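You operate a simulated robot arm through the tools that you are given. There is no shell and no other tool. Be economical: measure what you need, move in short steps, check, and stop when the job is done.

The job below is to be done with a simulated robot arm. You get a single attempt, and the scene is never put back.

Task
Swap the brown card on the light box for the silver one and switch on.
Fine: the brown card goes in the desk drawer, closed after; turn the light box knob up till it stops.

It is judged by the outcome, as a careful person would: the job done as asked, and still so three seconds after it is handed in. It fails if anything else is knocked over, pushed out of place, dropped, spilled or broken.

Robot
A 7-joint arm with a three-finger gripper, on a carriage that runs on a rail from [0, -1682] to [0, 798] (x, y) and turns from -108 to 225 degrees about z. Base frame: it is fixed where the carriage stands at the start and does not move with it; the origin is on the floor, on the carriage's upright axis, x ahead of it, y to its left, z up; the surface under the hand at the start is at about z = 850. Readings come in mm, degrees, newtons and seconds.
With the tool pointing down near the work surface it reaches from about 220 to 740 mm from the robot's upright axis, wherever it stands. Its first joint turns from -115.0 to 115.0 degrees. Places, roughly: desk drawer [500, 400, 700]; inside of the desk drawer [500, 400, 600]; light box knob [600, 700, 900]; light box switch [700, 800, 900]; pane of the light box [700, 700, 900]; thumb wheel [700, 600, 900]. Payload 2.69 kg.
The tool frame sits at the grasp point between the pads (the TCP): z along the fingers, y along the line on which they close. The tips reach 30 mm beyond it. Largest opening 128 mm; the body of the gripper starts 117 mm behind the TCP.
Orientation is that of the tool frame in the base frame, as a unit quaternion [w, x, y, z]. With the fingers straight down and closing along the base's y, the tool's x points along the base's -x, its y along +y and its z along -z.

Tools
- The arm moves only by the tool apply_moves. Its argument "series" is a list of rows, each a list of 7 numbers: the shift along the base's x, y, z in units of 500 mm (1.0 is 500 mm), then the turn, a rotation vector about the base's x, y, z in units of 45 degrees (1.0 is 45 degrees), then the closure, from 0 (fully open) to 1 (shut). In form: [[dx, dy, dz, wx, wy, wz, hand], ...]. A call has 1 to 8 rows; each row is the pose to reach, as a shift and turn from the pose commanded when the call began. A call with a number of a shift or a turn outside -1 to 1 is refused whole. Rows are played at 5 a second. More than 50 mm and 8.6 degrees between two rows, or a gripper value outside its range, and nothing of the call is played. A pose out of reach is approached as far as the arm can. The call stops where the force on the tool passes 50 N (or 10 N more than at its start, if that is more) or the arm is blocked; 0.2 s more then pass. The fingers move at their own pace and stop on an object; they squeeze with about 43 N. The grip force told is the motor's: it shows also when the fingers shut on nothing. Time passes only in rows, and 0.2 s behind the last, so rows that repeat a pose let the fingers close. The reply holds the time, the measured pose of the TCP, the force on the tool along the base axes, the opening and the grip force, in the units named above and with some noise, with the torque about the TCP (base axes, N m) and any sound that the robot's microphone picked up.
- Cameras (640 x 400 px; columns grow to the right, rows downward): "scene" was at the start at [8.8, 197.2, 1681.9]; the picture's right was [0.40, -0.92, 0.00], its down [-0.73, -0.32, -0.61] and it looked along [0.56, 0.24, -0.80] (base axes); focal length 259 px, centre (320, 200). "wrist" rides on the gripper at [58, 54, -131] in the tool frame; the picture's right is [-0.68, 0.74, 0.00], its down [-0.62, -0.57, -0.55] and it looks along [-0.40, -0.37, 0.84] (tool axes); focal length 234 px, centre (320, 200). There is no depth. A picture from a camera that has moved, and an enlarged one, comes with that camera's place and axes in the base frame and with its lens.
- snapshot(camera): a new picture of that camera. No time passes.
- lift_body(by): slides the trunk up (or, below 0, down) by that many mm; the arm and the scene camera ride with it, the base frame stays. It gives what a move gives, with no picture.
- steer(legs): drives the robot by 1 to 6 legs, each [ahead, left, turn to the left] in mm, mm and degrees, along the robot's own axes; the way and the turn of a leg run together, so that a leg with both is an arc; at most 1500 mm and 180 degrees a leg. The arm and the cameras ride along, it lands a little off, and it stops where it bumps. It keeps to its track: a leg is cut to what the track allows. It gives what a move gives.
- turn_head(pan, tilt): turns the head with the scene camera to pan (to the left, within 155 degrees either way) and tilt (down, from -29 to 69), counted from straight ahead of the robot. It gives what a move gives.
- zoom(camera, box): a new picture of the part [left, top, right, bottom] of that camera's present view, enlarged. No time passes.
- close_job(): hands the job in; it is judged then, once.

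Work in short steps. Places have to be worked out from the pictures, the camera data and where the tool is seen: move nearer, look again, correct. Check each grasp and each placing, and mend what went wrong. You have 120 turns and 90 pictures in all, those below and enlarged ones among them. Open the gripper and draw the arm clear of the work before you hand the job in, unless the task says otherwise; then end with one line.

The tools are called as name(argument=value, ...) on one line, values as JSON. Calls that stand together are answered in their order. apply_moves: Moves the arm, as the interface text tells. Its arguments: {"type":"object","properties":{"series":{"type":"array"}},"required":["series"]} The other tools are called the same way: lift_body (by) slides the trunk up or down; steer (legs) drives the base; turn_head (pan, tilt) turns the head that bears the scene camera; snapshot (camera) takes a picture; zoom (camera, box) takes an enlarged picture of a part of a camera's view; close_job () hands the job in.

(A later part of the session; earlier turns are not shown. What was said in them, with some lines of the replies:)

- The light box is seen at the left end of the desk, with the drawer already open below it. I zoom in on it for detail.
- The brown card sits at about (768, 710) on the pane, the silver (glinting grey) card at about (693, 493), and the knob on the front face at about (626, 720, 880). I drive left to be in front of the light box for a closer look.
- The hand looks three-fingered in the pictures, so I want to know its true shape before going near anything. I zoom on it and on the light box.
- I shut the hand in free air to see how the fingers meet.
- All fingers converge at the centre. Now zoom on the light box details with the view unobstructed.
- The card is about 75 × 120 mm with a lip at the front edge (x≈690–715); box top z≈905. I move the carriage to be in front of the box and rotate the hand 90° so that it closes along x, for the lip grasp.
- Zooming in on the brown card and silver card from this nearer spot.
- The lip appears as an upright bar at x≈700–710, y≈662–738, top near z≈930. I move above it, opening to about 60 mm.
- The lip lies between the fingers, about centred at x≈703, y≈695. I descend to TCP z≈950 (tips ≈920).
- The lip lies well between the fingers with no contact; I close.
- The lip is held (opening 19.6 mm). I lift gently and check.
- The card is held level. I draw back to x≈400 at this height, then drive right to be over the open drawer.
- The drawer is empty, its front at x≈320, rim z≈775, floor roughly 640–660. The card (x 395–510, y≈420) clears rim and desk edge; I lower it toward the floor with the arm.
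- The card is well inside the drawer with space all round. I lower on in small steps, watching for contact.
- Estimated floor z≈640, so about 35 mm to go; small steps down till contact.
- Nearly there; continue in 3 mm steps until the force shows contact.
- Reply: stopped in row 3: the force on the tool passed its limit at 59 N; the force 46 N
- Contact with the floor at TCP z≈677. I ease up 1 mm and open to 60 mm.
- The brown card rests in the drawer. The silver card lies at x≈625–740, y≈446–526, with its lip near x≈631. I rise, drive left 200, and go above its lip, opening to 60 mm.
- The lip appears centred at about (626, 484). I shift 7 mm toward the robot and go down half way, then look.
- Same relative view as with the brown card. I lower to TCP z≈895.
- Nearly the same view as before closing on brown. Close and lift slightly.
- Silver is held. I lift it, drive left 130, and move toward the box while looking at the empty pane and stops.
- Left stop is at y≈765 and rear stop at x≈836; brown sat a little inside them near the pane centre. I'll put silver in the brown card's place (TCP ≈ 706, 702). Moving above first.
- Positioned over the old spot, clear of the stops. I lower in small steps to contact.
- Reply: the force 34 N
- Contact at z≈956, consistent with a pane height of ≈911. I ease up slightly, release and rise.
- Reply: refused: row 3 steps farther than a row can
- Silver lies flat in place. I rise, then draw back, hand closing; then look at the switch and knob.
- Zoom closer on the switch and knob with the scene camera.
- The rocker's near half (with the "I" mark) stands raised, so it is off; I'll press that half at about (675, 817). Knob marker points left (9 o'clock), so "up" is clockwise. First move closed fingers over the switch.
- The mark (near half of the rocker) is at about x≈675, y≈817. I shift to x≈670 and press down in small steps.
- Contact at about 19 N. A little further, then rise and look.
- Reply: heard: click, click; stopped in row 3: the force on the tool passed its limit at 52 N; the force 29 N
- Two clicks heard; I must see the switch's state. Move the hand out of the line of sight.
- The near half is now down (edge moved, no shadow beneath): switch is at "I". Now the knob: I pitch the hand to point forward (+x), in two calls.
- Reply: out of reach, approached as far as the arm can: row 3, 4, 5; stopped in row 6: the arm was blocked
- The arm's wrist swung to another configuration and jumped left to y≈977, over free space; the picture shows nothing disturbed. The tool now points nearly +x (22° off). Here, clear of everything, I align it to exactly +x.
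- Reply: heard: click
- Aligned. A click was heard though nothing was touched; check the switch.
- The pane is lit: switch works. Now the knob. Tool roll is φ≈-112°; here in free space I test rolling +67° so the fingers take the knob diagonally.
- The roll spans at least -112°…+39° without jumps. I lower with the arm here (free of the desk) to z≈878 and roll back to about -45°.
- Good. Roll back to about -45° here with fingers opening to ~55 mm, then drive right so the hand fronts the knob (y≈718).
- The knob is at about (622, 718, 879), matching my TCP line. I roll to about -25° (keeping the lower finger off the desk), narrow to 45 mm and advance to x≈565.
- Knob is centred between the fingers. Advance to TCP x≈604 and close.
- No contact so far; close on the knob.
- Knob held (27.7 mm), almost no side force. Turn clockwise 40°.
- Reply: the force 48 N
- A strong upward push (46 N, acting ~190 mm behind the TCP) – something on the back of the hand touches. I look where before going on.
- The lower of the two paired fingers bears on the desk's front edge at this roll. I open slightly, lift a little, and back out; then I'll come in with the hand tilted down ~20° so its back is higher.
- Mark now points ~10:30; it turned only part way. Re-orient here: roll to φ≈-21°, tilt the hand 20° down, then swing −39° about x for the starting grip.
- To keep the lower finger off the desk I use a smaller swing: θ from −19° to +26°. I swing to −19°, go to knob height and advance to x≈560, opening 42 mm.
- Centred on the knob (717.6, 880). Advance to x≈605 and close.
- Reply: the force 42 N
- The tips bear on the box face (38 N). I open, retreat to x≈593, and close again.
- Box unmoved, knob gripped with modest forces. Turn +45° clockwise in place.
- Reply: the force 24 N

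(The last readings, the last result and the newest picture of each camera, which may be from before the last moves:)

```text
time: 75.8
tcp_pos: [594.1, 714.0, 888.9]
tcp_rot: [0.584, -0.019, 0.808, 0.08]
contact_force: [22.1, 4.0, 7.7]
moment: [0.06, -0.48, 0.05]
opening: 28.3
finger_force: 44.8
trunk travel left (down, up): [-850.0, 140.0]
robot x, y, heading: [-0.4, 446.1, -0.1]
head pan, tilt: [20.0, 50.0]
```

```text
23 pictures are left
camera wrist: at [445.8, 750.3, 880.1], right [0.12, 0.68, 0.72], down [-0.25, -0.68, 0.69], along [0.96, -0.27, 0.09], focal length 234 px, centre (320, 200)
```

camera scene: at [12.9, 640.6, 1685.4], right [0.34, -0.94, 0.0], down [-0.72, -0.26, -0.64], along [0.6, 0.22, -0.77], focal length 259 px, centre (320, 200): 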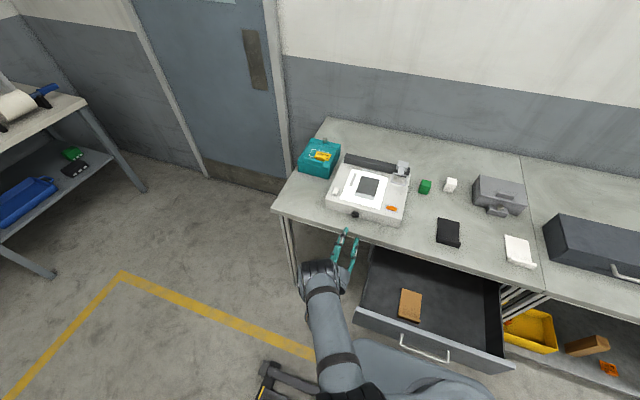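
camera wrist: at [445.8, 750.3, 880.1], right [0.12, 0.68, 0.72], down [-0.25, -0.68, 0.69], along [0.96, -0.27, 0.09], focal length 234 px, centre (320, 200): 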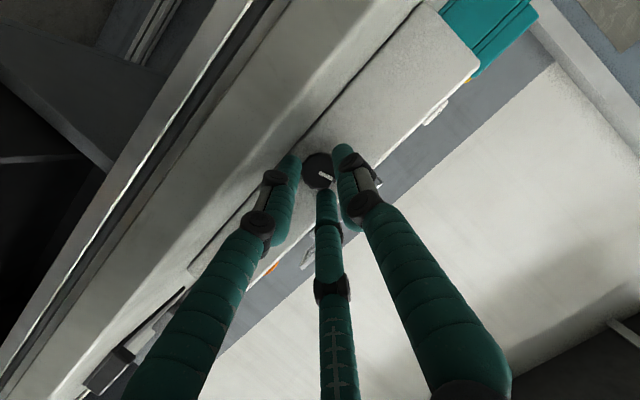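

The knob turned (mark now near 12 o'clock) with low forces. Open, swing back −45°, then regrip and turn again.

apply_moves(series=[[-0.004, 0, 0, 0, 0, 0, 0.68], [-0.004, 0, 0, 0, 0, 0, 0.68], [-0.004, 0.002, 0, -0.167, 0, 0, 0.68], [-0.004, 0.004, 0, -0.333, 0, 0, 0.68], [-0.004, 0.006, 0, -0.5, 0, 0, 0.68], [-0.004, 0.008, 0, -0.667, 0, 0, 0.68], [-0.004, 0.01, 0, -0.833, 0, 0, 0.68], [-0.004, 0.012, 0, -1.0, 0, 0, 0.68]])

apply_moves(series=[[0, 0, 0, 0, 0, 0, 1], [0, 0, 0, 0, 0, 0, 1], [0, -0.002, 0, 0.167, 0, 0, 1], [0, -0.004, 0, 0.333, 0, 0, 1], [0, -0.006, 0, 0.5, 0, 0, 1], [0, -0.008, 0, 0.667, 0, 0, 1], [0, -0.01, 0, 0.833, 0, 0, 1], [0, -0.012, 0, 1.0, 0, 0, 1]])

snapshot(camera="wrist")

```text
time: 77.6
tcp_pos: [591.0, 720.8, 889.1]
tcp_rot: [0.531, -0.243, 0.776, -0.237]
contact_force: [-0.4, -0.7, -0.2]
moment: [0.01, -0.01, 0.02]
opening: 41.2
finger_force: 0.1
trunk travel left (down, up): [-850.0, 140.0]
robot x, y, heading: [-0.6, 446.1, 0.1]
head pan, tilt: [20.0, 50.0]
```

```text
time: 79.4
tcp_pos: [588.1, 714.0, 888.5]
tcp_rot: [0.584, -0.019, 0.807, 0.081]
contact_force: [-18.2, -2.6, -1.5]
moment: [-0.03, 0.02, -0.13]
opening: 2.1
finger_force: 32.0
trunk travel left (down, up): [-850.0, 140.0]
robot x, y, heading: [-4.0, 445.3, 0.0]
head pan, tilt: [20.0, 50.0]
```

```text
22 pictures are left
camera wrist: at [438.9, 750.0, 880.8], right [0.12, 0.68, 0.72], down [-0.25, -0.68, 0.69], along [0.96, -0.26, 0.09], focal length 234 px, centre (320, 200)
```

wrist: 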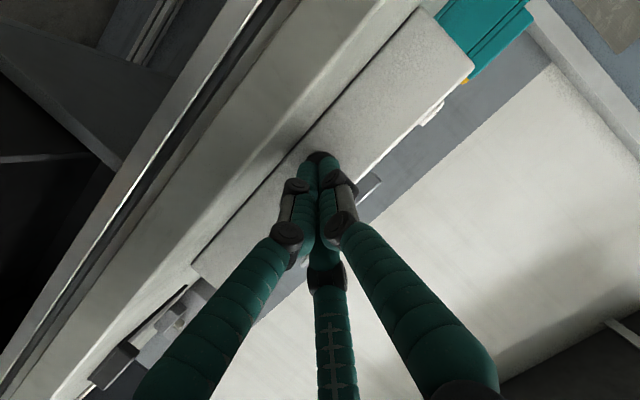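

The fingers slipped off the knob face (too far back). Back off, open, swing back, then come forward to x≈597.

apply_moves(series=[[-0.02, 0, 0, 0, 0, 0, 0.8], [-0.02, 0, 0, 0, 0, 0, 0.67], [-0.02, 0.002, 0, -0.167, 0, 0, 0.67], [-0.02, 0.004, 0, -0.333, 0, 0, 0.67], [-0.02, 0.006, 0, -0.5, 0, 0, 0.67], [-0.02, 0.008, 0, -0.667, 0, 0, 0.67], [-0.02, 0.01, 0, -0.833, 0, 0, 0.67], [-0.02, 0.012, 0, -1.0, 0, 0, 0.67]])

snapshot(camera="wrist")

```text
time: 81.2
tcp_pos: [580.7, 720.6, 890.6]
tcp_rot: [0.532, -0.242, 0.776, -0.236]
contact_force: [-0.5, 0.4, 0.1]
moment: [0.02, 0.02, -0.02]
opening: 42.3
finger_force: 0.1
trunk travel left (down, up): [-850.0, 140.0]
robot x, y, heading: [-2.2, 444.3, 0.1]
head pan, tilt: [20.0, 50.0]
```

```text
21 pictures are left
camera wrist: at [431.8, 739.2, 857.5], right [0.12, 0.99, 0.02], down [-0.25, 0.01, 0.97], along [0.96, -0.12, 0.25], focal length 234 px, centre (320, 200)
```

wrist: 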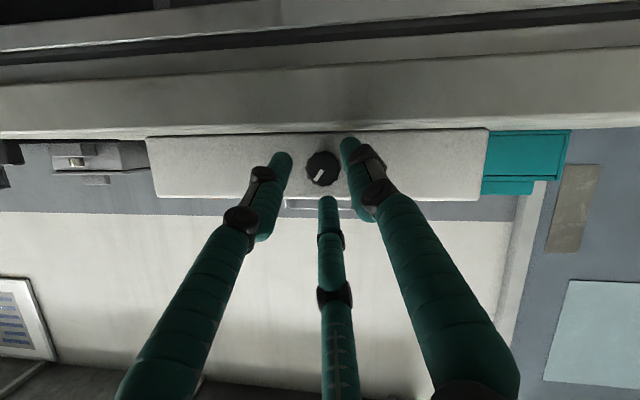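

Mark now about 1 o'clock; the knob is at (620, 718, 880). Move forward to x≈597 and close.

apply_moves(series=[[0.016, 0, -0.003, 0, 0, 0, 0.67], [0.033, 0, -0.003, 0, 0, 0, 0.67], [0.033, 0, -0.003, 0, 0, 0, 1], [0.033, 0, -0.003, 0, 0, 0, 1], [0.033, 0, -0.003, 0, 0, 0, 1]])

apply_moves(series=[[0, -0.002, 0, 0.167, 0, 0, 1], [0, -0.004, 0, 0.333, 0, 0, 1], [0, -0.006, 0, 0.5, 0, 0, 1], [0, -0.008, 0, 0.667, 0, 0, 1], [0, -0.01, 0, 0.833, 0, 0, 1], [0, -0.012, 0, 1.0, 0, 0, 1]])

```text
time: 82.4
tcp_pos: [597.7, 720.9, 889.4]
tcp_rot: [0.534, -0.243, 0.775, -0.235]
contact_force: [0.7, 3.8, 7.6]
moment: [-0.01, -0.18, 0.15]
opening: 29.0
finger_force: 35.0
trunk travel left (down, up): [-850.0, 140.0]
robot x, y, heading: [-0.8, 445.9, -0.3]
head pan, tilt: [20.0, 50.0]
```

```text
time: 83.8
tcp_pos: [597.2, 713.3, 887.9]
tcp_rot: [0.585, -0.018, 0.807, 0.08]
contact_force: [6.8, 4.0, 9.9]
moment: [0.07, -0.82, -0.23]
opening: 28.5
finger_force: 44.7
trunk travel left (down, up): [-850.0, 140.0]
robot x, y, heading: [-2.7, 445.0, 0.4]
head pan, tilt: [20.0, 50.0]
```

Clean turn, no stop yet. Open, swing back in place (no x change), regrip and turn again.

apply_moves(series=[[0, 0, 0, 0, 0, 0, 0.67], [0, 0, 0, 0, 0, 0, 0.67], [0, 0.002, 0, -0.167, 0, 0, 0.67], [0, 0.004, 0, -0.333, 0, 0, 0.67], [0, 0.006, 0, -0.5, 0, 0, 0.67], [0, 0.008, 0, -0.667, 0, 0, 0.67], [0, 0.01, 0, -0.833, 0, 0, 0.67], [0, 0.012, 0, -1.0, 0, 0, 0.67]])

apply_moves(series=[[0, 0, 0, 0, 0, 0, 1], [0, 0, 0, 0, 0, 0, 1], [0, -0.002, 0, 0.167, 0, 0, 1], [0, -0.004, 0, 0.333, 0, 0, 1], [0, -0.006, 0, 0.5, 0, 0, 1], [0, -0.008, 0, 0.667, 0, 0, 1], [0, -0.01, 0, 0.833, 0, 0, 1], [0, -0.012, 0, 1.0, 0, 0, 1]])

snapshot(camera="wrist")

```text
time: 85.6
tcp_pos: [594.8, 720.3, 889.2]
tcp_rot: [0.533, -0.242, 0.776, -0.235]
contact_force: [-9.7, -2.3, 5.4]
moment: [0.2, -0.38, -0.09]
opening: 42.5
finger_force: 1.0
trunk travel left (down, up): [-850.0, 140.0]
robot x, y, heading: [-1.1, 444.3, 0.2]
head pan, tilt: [20.0, 50.0]
```

```text
time: 87.4
tcp_pos: [596.4, 713.8, 888.0]
tcp_rot: [0.584, -0.02, 0.808, 0.081]
contact_force: [-1.0, 0.0, 8.5]
moment: [-0.48, -0.36, 0.09]
opening: 28.3
finger_force: 45.2
trunk travel left (down, up): [-850.0, 140.0]
robot x, y, heading: [0.4, 444.1, 0.1]
head pan, tilt: [20.0, 50.0]
```

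```text
20 pictures are left
camera wrist: at [447.2, 749.9, 879.9], right [0.12, 0.68, 0.72], down [-0.25, -0.68, 0.69], along [0.96, -0.26, 0.09], focal length 234 px, centre (320, 200)
```

wrist: 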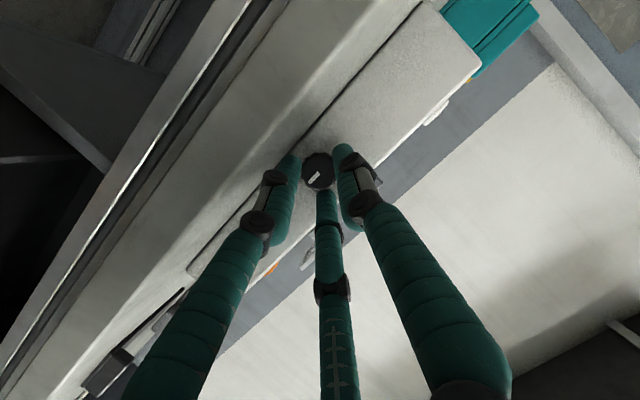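

Resisting torque about x appeared (−0.48 N m): possibly the stop. Zoom at the mark, then do another cycle to verify.

zoom(camera="wrist", box=[290, 145, 350, 195])

apply_moves(series=[[0, 0, 0, 0, 0, 0, 0.67], [0, 0, 0, 0, 0, 0, 0.67], [0, 0.002, 0, -0.167, 0, 0, 0.67], [0, 0.004, 0, -0.333, 0, 0, 0.67], [0, 0.006, 0, -0.5, 0, 0, 0.67], [0, 0.008, 0, -0.667, 0, 0, 0.67], [0, 0.01, 0, -0.833, 0, 0, 0.67], [0, 0.012, 0, -1.0, 0, 0, 0.67]])

apply_moves(series=[[0, 0, 0, 0, 0, 0, 1], [0, 0, 0, 0, 0, 0, 1], [0, -0.002, 0, 0.167, 0, 0, 1], [0, -0.004, 0, 0.333, 0, 0, 1], [0, -0.005, 0, 0.4, 0, 0, 1]])

zoom(camera="wrist", box=[290, 145, 350, 195])

```text
8.00 times, centred on (320, 170) of wrist
camera zoom: at [447.2, 749.9, 879.9], right [0.12, 0.68, 0.72], down [-0.25, -0.68, 0.69], along [0.96, -0.26, 0.09], focal length 1873 px, centre (320, 440)
```

zoom: 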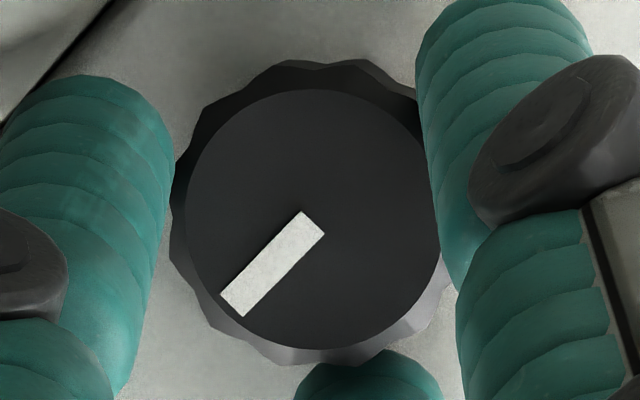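

```text
time: 89.2
tcp_pos: [595.6, 720.9, 889.1]
tcp_rot: [0.533, -0.242, 0.776, -0.236]
contact_force: [-9.2, -3.2, 5.6]
moment: [0.2, -0.45, -0.07]
opening: 43.2
finger_force: 0.0
trunk travel left (down, up): [-850.0, 140.0]
robot x, y, heading: [1.5, 449.0, -0.5]
head pan, tilt: [20.0, 50.0]
```

```text
time: 90.4
tcp_pos: [595.5, 718.4, 889.8]
tcp_rot: [0.565, -0.156, 0.803, -0.11]
contact_force: [-1.3, 1.7, 10.6]
moment: [-0.34, -0.56, 0.01]
opening: 28.6
finger_force: 44.9
trunk travel left (down, up): [-850.0, 140.0]
robot x, y, heading: [-3.0, 440.6, 0.1]
head pan, tilt: [20.0, 50.0]
```

```text
8.00 times, centred on (320, 170) of wrist
camera zoom: at [447.7, 745.9, 864.8], right [0.12, 0.94, 0.33], down [-0.25, -0.29, 0.92], along [0.96, -0.19, 0.2], focal length 1873 px, centre (320, 440)
```

zoom: 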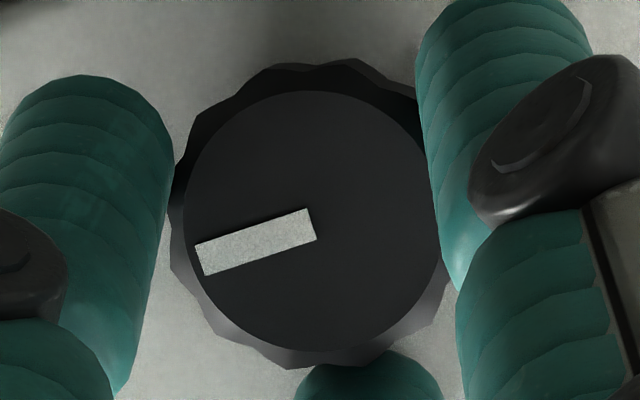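

The mark stays at 3 o'clock although I turned on: that looks like the stop. I turn on another 25° to make sure and look again.

apply_moves(series=[[0, -0.002, 0, 0.167, 0, 0, 1], [0, -0.004, 0, 0.333, 0, 0, 1], [0, -0.006, 0, 0.5, 0, 0, 1]])

zoom(camera="wrist", box=[290, 145, 350, 195])

```text
time: 91.2
tcp_pos: [595.7, 714.3, 888.5]
tcp_rot: [0.584, -0.041, 0.81, 0.048]
contact_force: [-1.5, 0.7, 10.3]
moment: [-0.31, -0.4, 0.08]
opening: 28.6
finger_force: 45.2
trunk travel left (down, up): [-850.0, 140.0]
robot x, y, heading: [-1.0, 446.6, 0.1]
head pan, tilt: [20.0, 50.0]
```

```text
8.00 times, centred on (320, 170) of wrist
camera zoom: at [447.3, 749.8, 877.1], right [0.12, 0.74, 0.66], down [-0.25, -0.62, 0.74], along [0.96, -0.26, 0.11], focal length 1873 px, centre (320, 440)
```

zoom: 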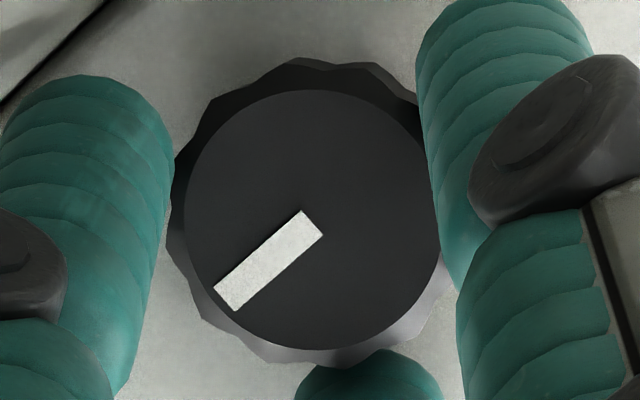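

Stop confirmed: the mark remains at 3 o'clock while the fingers slip. Release without turning and back straight out, then up.

apply_moves(series=[[0, 0, 0, 0, 0, 0, 0.65], [0, 0, 0, 0, 0, 0, 0.65], [-0.05, 0, 0.005, 0, 0, 0, 0.65], [-0.12, 0, 0.02, 0, 0, 0, 0.65], [-0.2, 0, 0.06, 0, 0, 0, 0.8], [-0.22, 0, 0.14, 0, 0, 0, 1], [-0.22, 0, 0.22, 0, 0, 0, 1], [-0.22, 0, 0.31, 0, 0, 0, 1]])

apply_moves(series=[[0, 0, 0.08, 0, 0, 0, 1], [0, 0, 0.16, -0.09, 0, 0, 1], [0, 0, 0.2, -0.18, 0, 0, 1], [0, 0, 0.2, -0.27, 0, 0, 1], [0, 0, 0.2, -0.31, 0, 0, 1]])

snapshot(camera="scene")

```text
time: 93.0
tcp_pos: [484.5, 714.2, 1044.0]
tcp_rot: [0.581, -0.042, 0.811, 0.048]
contact_force: [-0.8, 0.0, 0.7]
moment: [0.0, -0.02, 0.0]
opening: 2.5
finger_force: 21.5
trunk travel left (down, up): [-850.0, 140.0]
robot x, y, heading: [-0.1, 447.8, 0.1]
head pan, tilt: [20.0, 50.0]
```

```text
time: 94.2
tcp_pos: [485.9, 713.3, 1143.5]
tcp_rot: [0.574, -0.113, 0.81, -0.052]
contact_force: [0.2, -0.3, -0.8]
moment: [-0.01, -0.01, 0.0]
opening: 2.0
finger_force: 31.2
trunk travel left (down, up): [-850.0, 140.0]
robot x, y, heading: [2.4, 445.5, 0.3]
head pan, tilt: [20.0, 50.0]
```

```text
16 pictures are left
camera scene: at [12.5, 640.3, 1685.5], right [0.34, -0.94, 0.0], down [-0.72, -0.26, -0.64], along [0.6, 0.22, -0.77], focal length 259 px, centre (320, 200)
```

scene: 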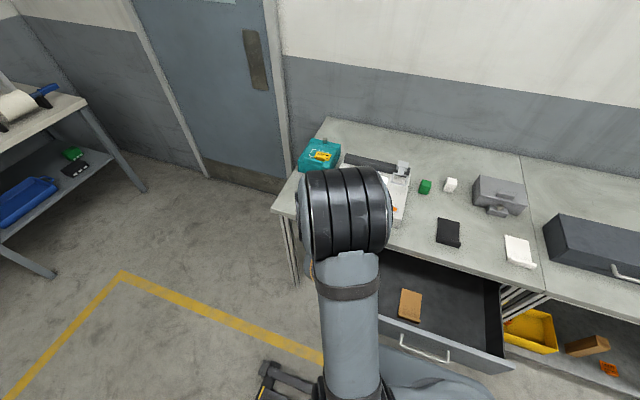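

I pitch the hand back to pointing down, in steps, at z≈1140 well above everything.

apply_moves(series=[[0, 0, 0, 0, 0.167, 0, 1], [0, 0, 0, 0, 0.333, 0, 1], [0, 0, 0, 0, 0.5, 0, 1], [0, 0, 0, 0, 0.667, 0, 1], [0, 0, 0, 0, 0.833, 0, 1], [0, 0, 0, 0, 1.0, 0, 1]])

apply_moves(series=[[0, 0, 0, 0, 0.167, 0, 1], [0, 0, 0, 0, 0.333, 0, 1], [0, 0, 0, 0, 0.5, 0, 1], [0, 0, 0, 0, 0.56, 0, 1]])

snapshot(camera="scene")

```text
time: 95.6
tcp_pos: [495.3, 706.3, 1142.3]
tcp_rot: [0.219, -0.124, 0.968, -0.005]
contact_force: [-1.5, 1.1, -1.3]
moment: [-0.17, -0.15, -0.05]
opening: 2.1
finger_force: 31.7
out of reach, approached as far as the arm can: row 5
trunk travel left (down, up): [-850.0, 140.0]
robot x, y, heading: [-1.3, 446.1, -0.3]
head pan, tilt: [20.0, 50.0]
```

```text
time: 96.6
tcp_pos: [474.6, 718.2, 1133.5]
tcp_rot: [0.205, -0.125, 0.971, 0.01]
contact_force: [-0.5, -0.9, -0.3]
moment: [0.0, 0.03, -0.01]
opening: 2.1
finger_force: 31.0
out of reach, approached as far as the arm can: row 1, 2, 3, 4
trunk travel left (down, up): [-850.0, 140.0]
robot x, y, heading: [0.6, 448.7, 0.0]
head pan, tilt: [20.0, 50.0]
```

```text
15 pictures are left
camera scene: at [13.2, 640.1, 1685.5], right [0.34, -0.94, 0.0], down [-0.72, -0.26, -0.64], along [0.6, 0.22, -0.77], focal length 259 px, centre (320, 200)
```

scene: 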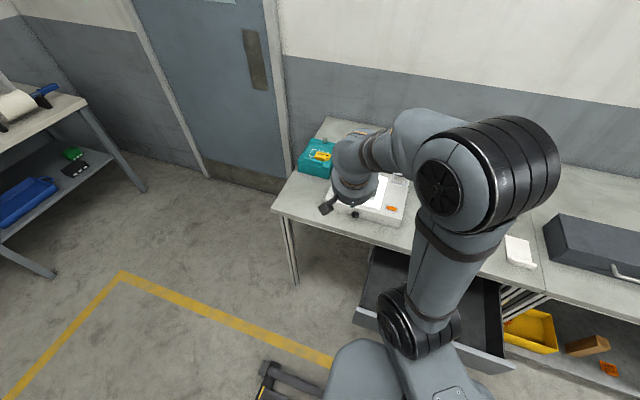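

The arm is back in its elbow-up configuration with the tool near vertical. I drive right 200 and bring the closed hand back toward x≈275, in front of the drawer front, still high.

steer(legs=[[0, -230, 0]])

apply_moves(series=[[-0.08, 0, 0, 0, 0, 0, 1], [-0.16, 0, 0, 0, 0, 0, 1], [-0.24, 0, 0, 0, 0, 0, 1], [-0.32, 0, 0, 0, 0, 0, 1], [-0.4, 0, 0, 0, 0, 0, 1]])

turn_head(pan=10, tilt=62)

snapshot(camera="scene")

```text
time: 98.4
tcp_pos: [475.5, 486.4, 1132.8]
tcp_rot: [0.205, -0.124, 0.971, 0.01]
contact_force: [0.0, 0.5, -0.2]
moment: [0.02, 0.01, 0.04]
opening: 1.9
finger_force: 31.3
trunk travel left (down, up): [-850.0, 140.0]
robot x, y, heading: [-4.0, 214.1, 0.1]
head pan, tilt: [20.0, 50.0]
```

```text
time: 99.6
tcp_pos: [284.2, 487.7, 1133.6]
tcp_rot: [0.207, -0.125, 0.97, 0.01]
contact_force: [0.3, 0.9, -1.0]
moment: [-0.01, -0.06, -0.03]
opening: 2.0
finger_force: 31.9
out of reach, approached as far as the arm can: row 5
trunk travel left (down, up): [-850.0, 140.0]
robot x, y, heading: [0.6, 218.2, 0.2]
head pan, tilt: [20.0, 50.0]
```

```text
time: 100.3
tcp_pos: [286.2, 488.4, 1133.1]
tcp_rot: [0.206, -0.126, 0.97, 0.011]
contact_force: [0.2, 0.7, -0.2]
moment: [0.0, 0.02, 0.02]
opening: 2.3
finger_force: 31.6
trunk travel left (down, up): [-850.0, 140.0]
robot x, y, heading: [1.8, 217.5, 0.2]
head pan, tilt: [10.0, 62.0]
```

```text
14 pictures are left
camera scene: at [3.8, 394.0, 1670.7], right [0.18, -0.98, 0.0], down [-0.87, -0.15, -0.47], along [0.46, 0.08, -0.88], focal length 259 px, centre (320, 200)
```

scene: 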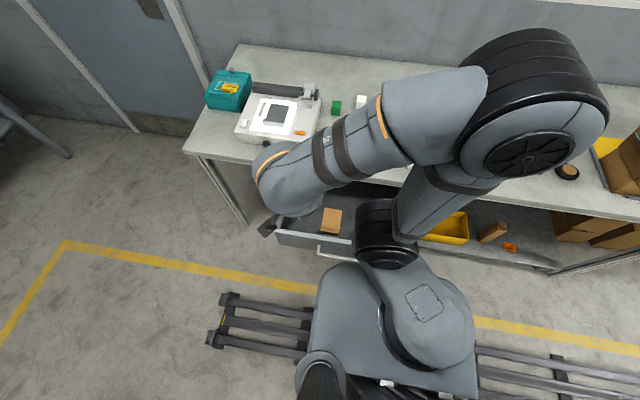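

Descend in front of the drawer front, at y≈508 beside the handle (handle y≈300–450, front x≈319). First shift left 20 mm.

steer(legs=[[0, 20, 0]])

apply_moves(series=[[0, 0, -0.08, 0, 0, 0, 1], [0, 0, -0.16, 0, 0, 0, 1], [0, 0, -0.24, 0, 0, 0, 1], [0, 0, -0.32, 0, 0, 0, 1], [0, 0, -0.4, 0, 0, 0, 1]])

snapshot(camera="scene")

```text
time: 101.1
tcp_pos: [285.7, 506.9, 1133.4]
tcp_rot: [0.206, -0.125, 0.97, 0.011]
contact_force: [0.7, 0.2, 0.1]
moment: [-0.06, 0.01, 0.03]
opening: 2.2
finger_force: 31.6
trunk travel left (down, up): [-850.0, 140.0]
robot x, y, heading: [-1.2, 235.6, -0.0]
head pan, tilt: [10.0, 62.0]
```

```text
time: 102.3
tcp_pos: [284.8, 507.7, 932.9]
tcp_rot: [0.205, -0.125, 0.971, 0.01]
contact_force: [-0.3, 0.0, -0.6]
moment: [0.01, 0.03, 0.0]
opening: 1.9
finger_force: 31.1
trunk travel left (down, up): [-850.0, 140.0]
robot x, y, heading: [-0.9, 233.5, 0.2]
head pan, tilt: [10.0, 62.0]
```

```text
13 pictures are left
camera scene: at [4.0, 414.1, 1670.6], right [0.17, -0.98, 0.0], down [-0.87, -0.15, -0.47], along [0.46, 0.08, -0.88], focal length 259 px, centre (320, 200)
```

scene: 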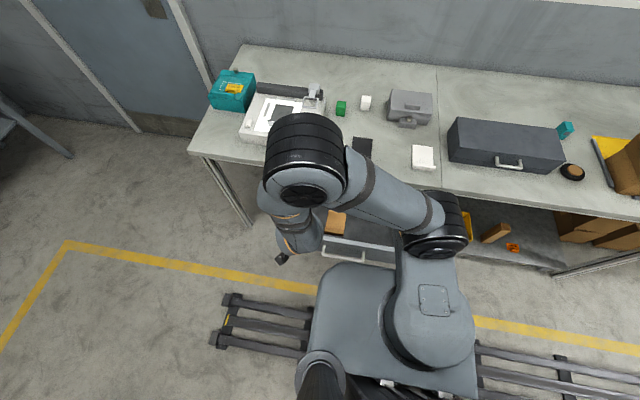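

Check the clearance to the drawer front with the wrist camera before going lower.

snapshot(camera="wrist")

```text
12 pictures are left
camera wrist: at [167.9, 535.6, 1027.8], right [0.42, 0.87, 0.25], down [0.47, -0.44, 0.77], along [0.78, -0.21, -0.59], focal length 234 px, centre (320, 200)
```

wrist: 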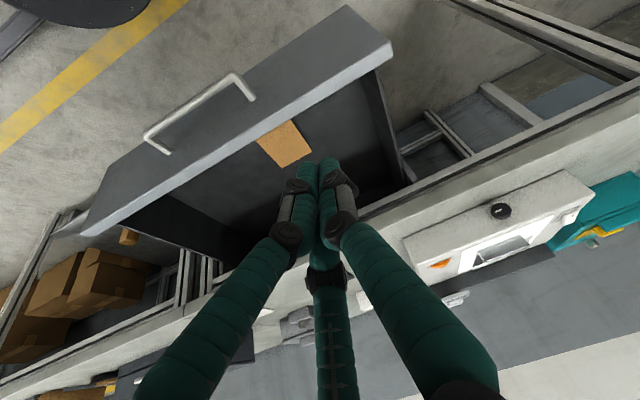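

Drawer front's outer face is at x≈315, tips reach x≈305; I back another 8 mm and descend to z≈720.

apply_moves(series=[[-0.016, 0, -0.03, 0, 0, 0, 1], [-0.02, 0, -0.11, 0, 0, 0, 1], [-0.02, 0, -0.19, 0, 0, 0, 1], [-0.02, 0, -0.27, 0, 0, 0, 1], [-0.02, 0, -0.35, 0, 0, 0, 1], [-0.02, 0, -0.42, 0, 0, 0, 1]])

snapshot(camera="wrist")

```text
time: 103.7
tcp_pos: [275.9, 507.5, 723.9]
tcp_rot: [0.206, -0.125, 0.97, 0.01]
contact_force: [0.3, 0.5, 0.0]
moment: [0.0, -0.05, 0.0]
opening: 2.4
finger_force: 31.1
trunk travel left (down, up): [-850.0, 140.0]
robot x, y, heading: [2.6, 235.7, -0.0]
head pan, tilt: [10.0, 62.0]
```

```text
11 pictures are left
camera wrist: at [158.0, 536.3, 819.2], right [0.42, 0.87, 0.25], down [0.47, -0.44, 0.77], along [0.78, -0.2, -0.59], focal length 234 px, centre (320, 200)
```

wrist: 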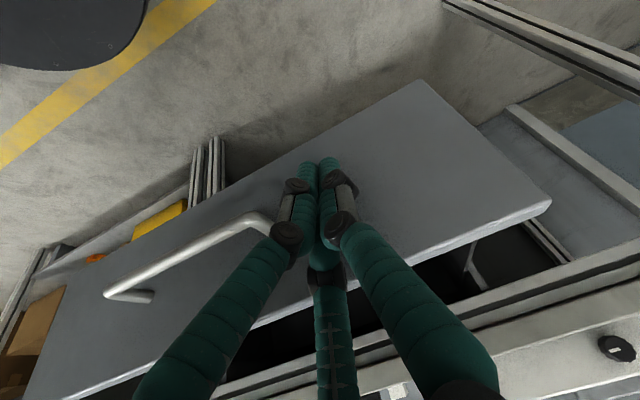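

Fingers stand in front of the panel, beside the handle. I push forward (+x) gradually.

apply_moves(series=[[0.03, 0, 0.02, 0, 0, 0, 1], [0.06, 0, 0.02, 0, 0, 0, 1], [0.1, 0, 0.02, 0, 0, 0, 1], [0.15, 0, 0.02, 0, 0, 0, 1], [0.2, 0, 0.02, 0, 0, 0, 1], [0.25, 0, 0.02, 0, 0, 0, 1]])

```text
time: 105.1
tcp_pos: [400.5, 507.6, 734.2]
tcp_rot: [0.206, -0.125, 0.97, 0.01]
contact_force: [0.5, -0.4, 0.4]
moment: [0.0, 0.01, -0.02]
opening: 2.1
finger_force: 31.9
trunk travel left (down, up): [-850.0, 140.0]
robot x, y, heading: [1.0, 237.3, 0.4]
head pan, tilt: [10.0, 62.0]
```

Forces are nil; check that the drawer is moving ahead of the fingers.

snapshot(camera="wrist")

```text
10 pictures are left
camera wrist: at [283.9, 536.2, 828.9], right [0.42, 0.87, 0.25], down [0.47, -0.44, 0.77], along [0.78, -0.2, -0.59], focal length 234 px, centre (320, 200)
```

wrist: 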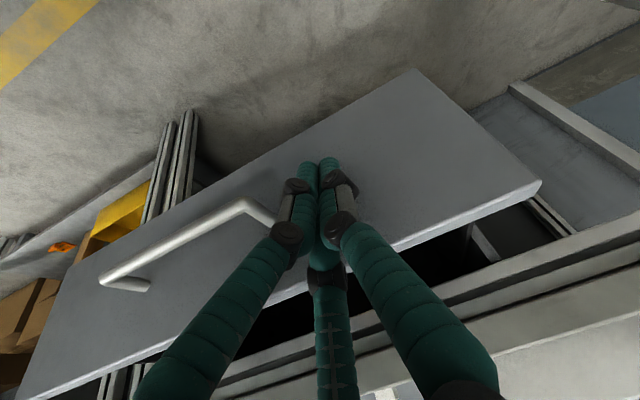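

The drawer is moving in with the hand. Continue pushing until it stops.

apply_moves(series=[[0.04, 0, 0, 0, 0, 0, 1], [0.08, 0, 0, 0, 0, 0, 1], [0.12, 0, 0, 0, 0, 0, 1], [0.16, 0, 0, 0, 0, 0, 1]])

snapshot(camera="wrist")

```text
time: 106.1
tcp_pos: [479.2, 507.0, 732.7]
tcp_rot: [0.205, -0.124, 0.971, 0.009]
contact_force: [-0.2, 0.1, 0.3]
moment: [-0.02, 0.02, -0.03]
opening: 2.3
finger_force: 31.2
trunk travel left (down, up): [-850.0, 140.0]
robot x, y, heading: [-0.1, 237.5, -0.1]
head pan, tilt: [10.0, 62.0]
```

```text
9 pictures are left
camera wrist: at [363.3, 535.6, 828.0], right [0.42, 0.87, 0.25], down [0.47, -0.44, 0.77], along [0.78, -0.2, -0.59], focal length 234 px, centre (320, 200)
```

wrist: 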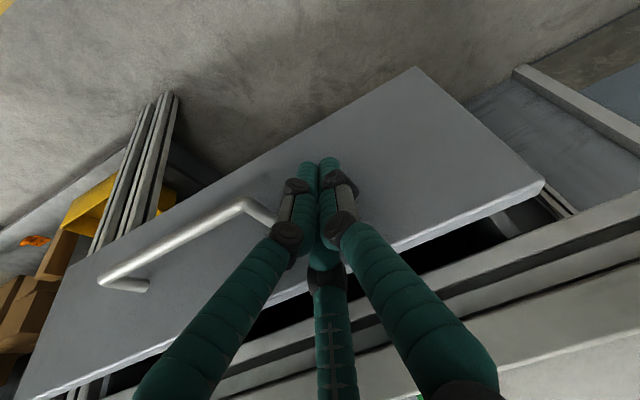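

A gap remains; continue in 10 mm rows.

apply_moves(series=[[0.02, 0, 0, 0, 0, 0, 1], [0.04, 0, 0, 0, 0, 0, 1], [0.06, 0, 0, 0, 0, 0, 1], [0.08, 0, 0, 0, 0, 0, 1]])

snapshot(camera="wrist")

```text
time: 107.1
tcp_pos: [520.1, 507.8, 732.3]
tcp_rot: [0.207, -0.124, 0.97, 0.01]
contact_force: [-0.7, 0.0, -0.3]
moment: [-0.03, 0.02, -0.03]
opening: 2.0
finger_force: 31.3
trunk travel left (down, up): [-850.0, 140.0]
robot x, y, heading: [-0.0, 237.6, 0.0]
head pan, tilt: [10.0, 62.0]
```

```text
8 pictures are left
camera wrist: at [403.6, 535.6, 828.4], right [0.42, 0.87, 0.25], down [0.46, -0.44, 0.77], along [0.78, -0.2, -0.59], focal length 234 px, centre (320, 200)
```

wrist: 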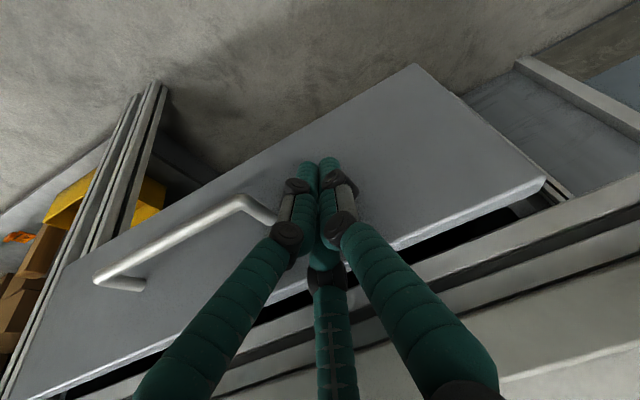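

Still a gap; continue carefully, 6 mm rows until force shows.

apply_moves(series=[[0.012, 0, 0, 0, 0, 0, 1], [0.024, 0, 0, 0, 0, 0, 1], [0.036, 0, 0, 0, 0, 0, 1], [0.048, 0, 0, 0, 0, 0, 1], [0.06, 0, 0, 0, 0, 0, 1]])

snapshot(camera="wrist")

```text
time: 108.3
tcp_pos: [545.9, 507.9, 732.4]
tcp_rot: [0.204, -0.126, 0.971, 0.008]
contact_force: [-13.3, -0.4, 1.9]
moment: [0.03, 0.19, -0.03]
opening: 2.2
finger_force: 31.9
trunk travel left (down, up): [-850.0, 140.0]
robot x, y, heading: [-2.3, 236.3, 0.2]
head pan, tilt: [10.0, 62.0]
```

```text
7 pictures are left
camera wrist: at [429.5, 535.9, 828.7], right [0.42, 0.88, 0.24], down [0.47, -0.44, 0.77], along [0.78, -0.2, -0.59], focal length 234 px, centre (320, 200)
```

wrist: 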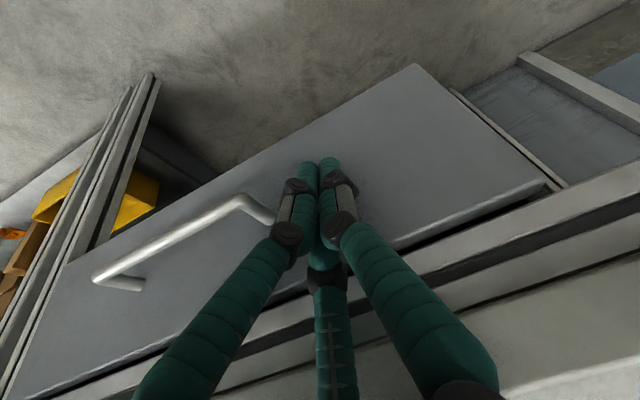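

Resistance of 13 N: seems home. One more small push to confirm the stop.

apply_moves(series=[[0.008, 0, 0, 0, 0, 0, 1], [0.012, 0, 0, 0, 0, 0, 1], [0.012, 0, 0, 0, 0, 0, 1]])

```text
time: 109.1
tcp_pos: [546.7, 508.2, 733.5]
tcp_rot: [0.201, -0.126, 0.972, 0.008]
contact_force: [-44.5, 5.9, 4.6]
moment: [0.04, 0.66, 0.1]
opening: 2.2
finger_force: 31.1
trunk travel left (down, up): [-850.0, 140.0]
robot x, y, heading: [-2.5, 234.0, 0.3]
head pan, tilt: [10.0, 62.0]
```

The drawer is home (44 N, no movement). I draw the hand back, raise it, open it, and look over everything.

apply_moves(series=[[-0.05, 0, 0, 0, 0, 0, 1], [-0.13, 0, 0, 0, 0, 0, 1], [-0.21, 0, 0, 0, 0, 0, 1], [-0.29, 0, 0, 0, 0, 0, 1], [-0.36, 0, 0, 0, 0, 0, 1], [-0.36, 0, 0.08, 0, 0, 0, 1], [-0.36, 0, 0.16, 0, 0, 0, 1], [-0.36, 0, 0.24, 0, 0, 0, 1]])

apply_moves(series=[[0, 0, 0.08, 0, 0, 0, 0.8], [0, 0, 0.16, 0, 0, 0, 0.5], [0, 0, 0.24, 0, 0, 0, 0], [0, 0, 0.32, 0, 0, 0, 0], [0, 0, 0.4, 0, 0, 0, 0], [0, 0, 0.4, 0, 0, 0, 0], [0, 0, 0.4, 0, 0, 0, 0]])

turn_head(pan=25, tilt=50)

snapshot(camera="scene")

```text
time: 110.9
tcp_pos: [375.9, 506.8, 853.5]
tcp_rot: [0.206, -0.125, 0.97, 0.01]
contact_force: [0.4, -0.4, 0.2]
moment: [-0.01, 0.03, 0.01]
opening: 2.3
finger_force: 31.7
trunk travel left (down, up): [-850.0, 140.0]
robot x, y, heading: [2.1, 233.4, -0.2]
head pan, tilt: [10.0, 62.0]
```

```text
time: 112.5
tcp_pos: [377.4, 506.8, 1054.6]
tcp_rot: [0.207, -0.125, 0.97, 0.011]
contact_force: [-0.2, -0.3, 0.3]
moment: [0.04, 0.02, -0.02]
opening: 113.5
finger_force: 0.0
trunk travel left (down, up): [-850.0, 140.0]
robot x, y, heading: [3.7, 235.2, 0.0]
head pan, tilt: [10.0, 62.0]
```

```text
time: 113.3
tcp_pos: [376.7, 506.8, 1053.6]
tcp_rot: [0.207, -0.125, 0.97, 0.01]
contact_force: [-0.7, 0.8, 0.5]
moment: [-0.02, -0.05, -0.02]
opening: 128.0
finger_force: 0.0
trunk travel left (down, up): [-850.0, 140.0]
robot x, y, heading: [0.7, 234.5, -0.1]
head pan, tilt: [25.0, 50.0]
```

```text
6 pictures are left
camera scene: at [10.0, 435.1, 1685.4], right [0.42, -0.91, 0.0], down [-0.69, -0.32, -0.64], along [0.58, 0.27, -0.77], focal length 259 px, centre (320, 200)
```

scene: 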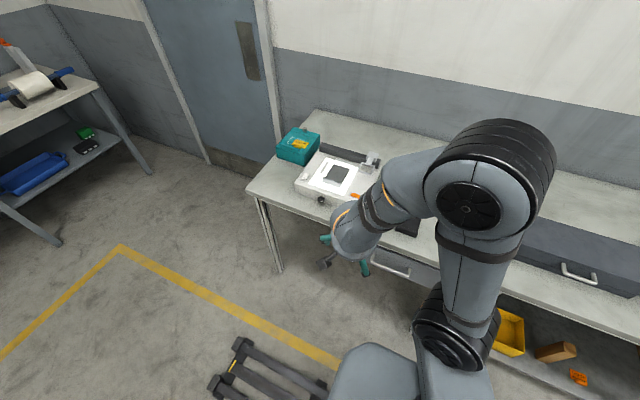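

Drawer appears closed. I zoom on the light box and the drawer for a last check.

zoom(camera="scene", box=[265, 120, 395, 215])

steer(legs=[[0, -350, 0]])

snapshot(camera="scene")

```text
4.21 times, centred on (330, 168) of scene
camera zoom: at [10.0, 435.1, 1685.4], right [0.42, -0.91, 0.0], down [-0.69, -0.32, -0.64], along [0.58, 0.27, -0.77], focal length 1091 px, centre (278, 337)
```

zoom: 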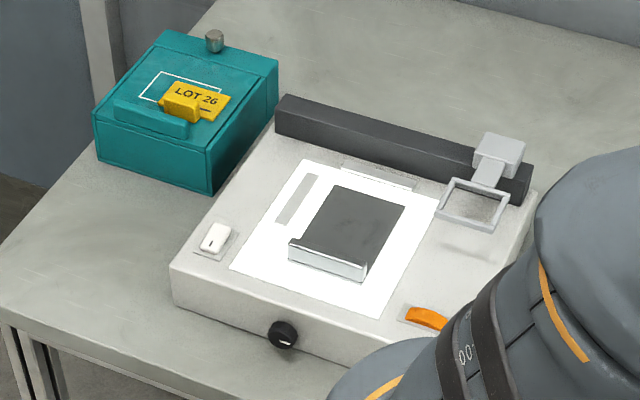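

```text
time: 115.5
tcp_pos: [376.6, 156.7, 1053.0]
tcp_rot: [0.206, -0.125, 0.97, 0.01]
contact_force: [0.0, 0.1, -0.2]
moment: [0.03, 0.0, 0.03]
opening: 128.1
finger_force: 0.0
trunk travel left (down, up): [-850.0, 140.0]
robot x, y, heading: [-1.1, -114.2, 0.3]
head pan, tilt: [25.0, 50.0]
```

```text
4 pictures are left
camera scene: at [10.1, 84.4, 1685.5], right [0.42, -0.91, 0.0], down [-0.69, -0.32, -0.64], along [0.58, 0.27, -0.77], focal length 259 px, centre (320, 200)
```

scene: 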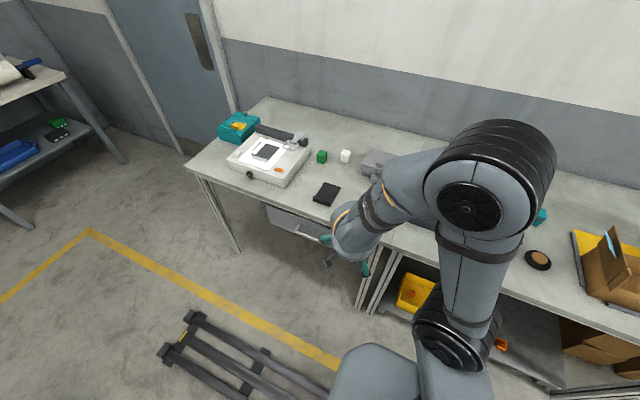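

The pane is lit under the silver card, the knob mark is at its 3 o'clock stop, the drawer is shut, nothing else looks moved, and the hand is open and clear. I hand the job in.

close_job()

```text
The job is handed in.
```

The silver card is on the lit light box and the brown card is in the closed desk drawer. The switch is on, and the knob is turned up to its stop.
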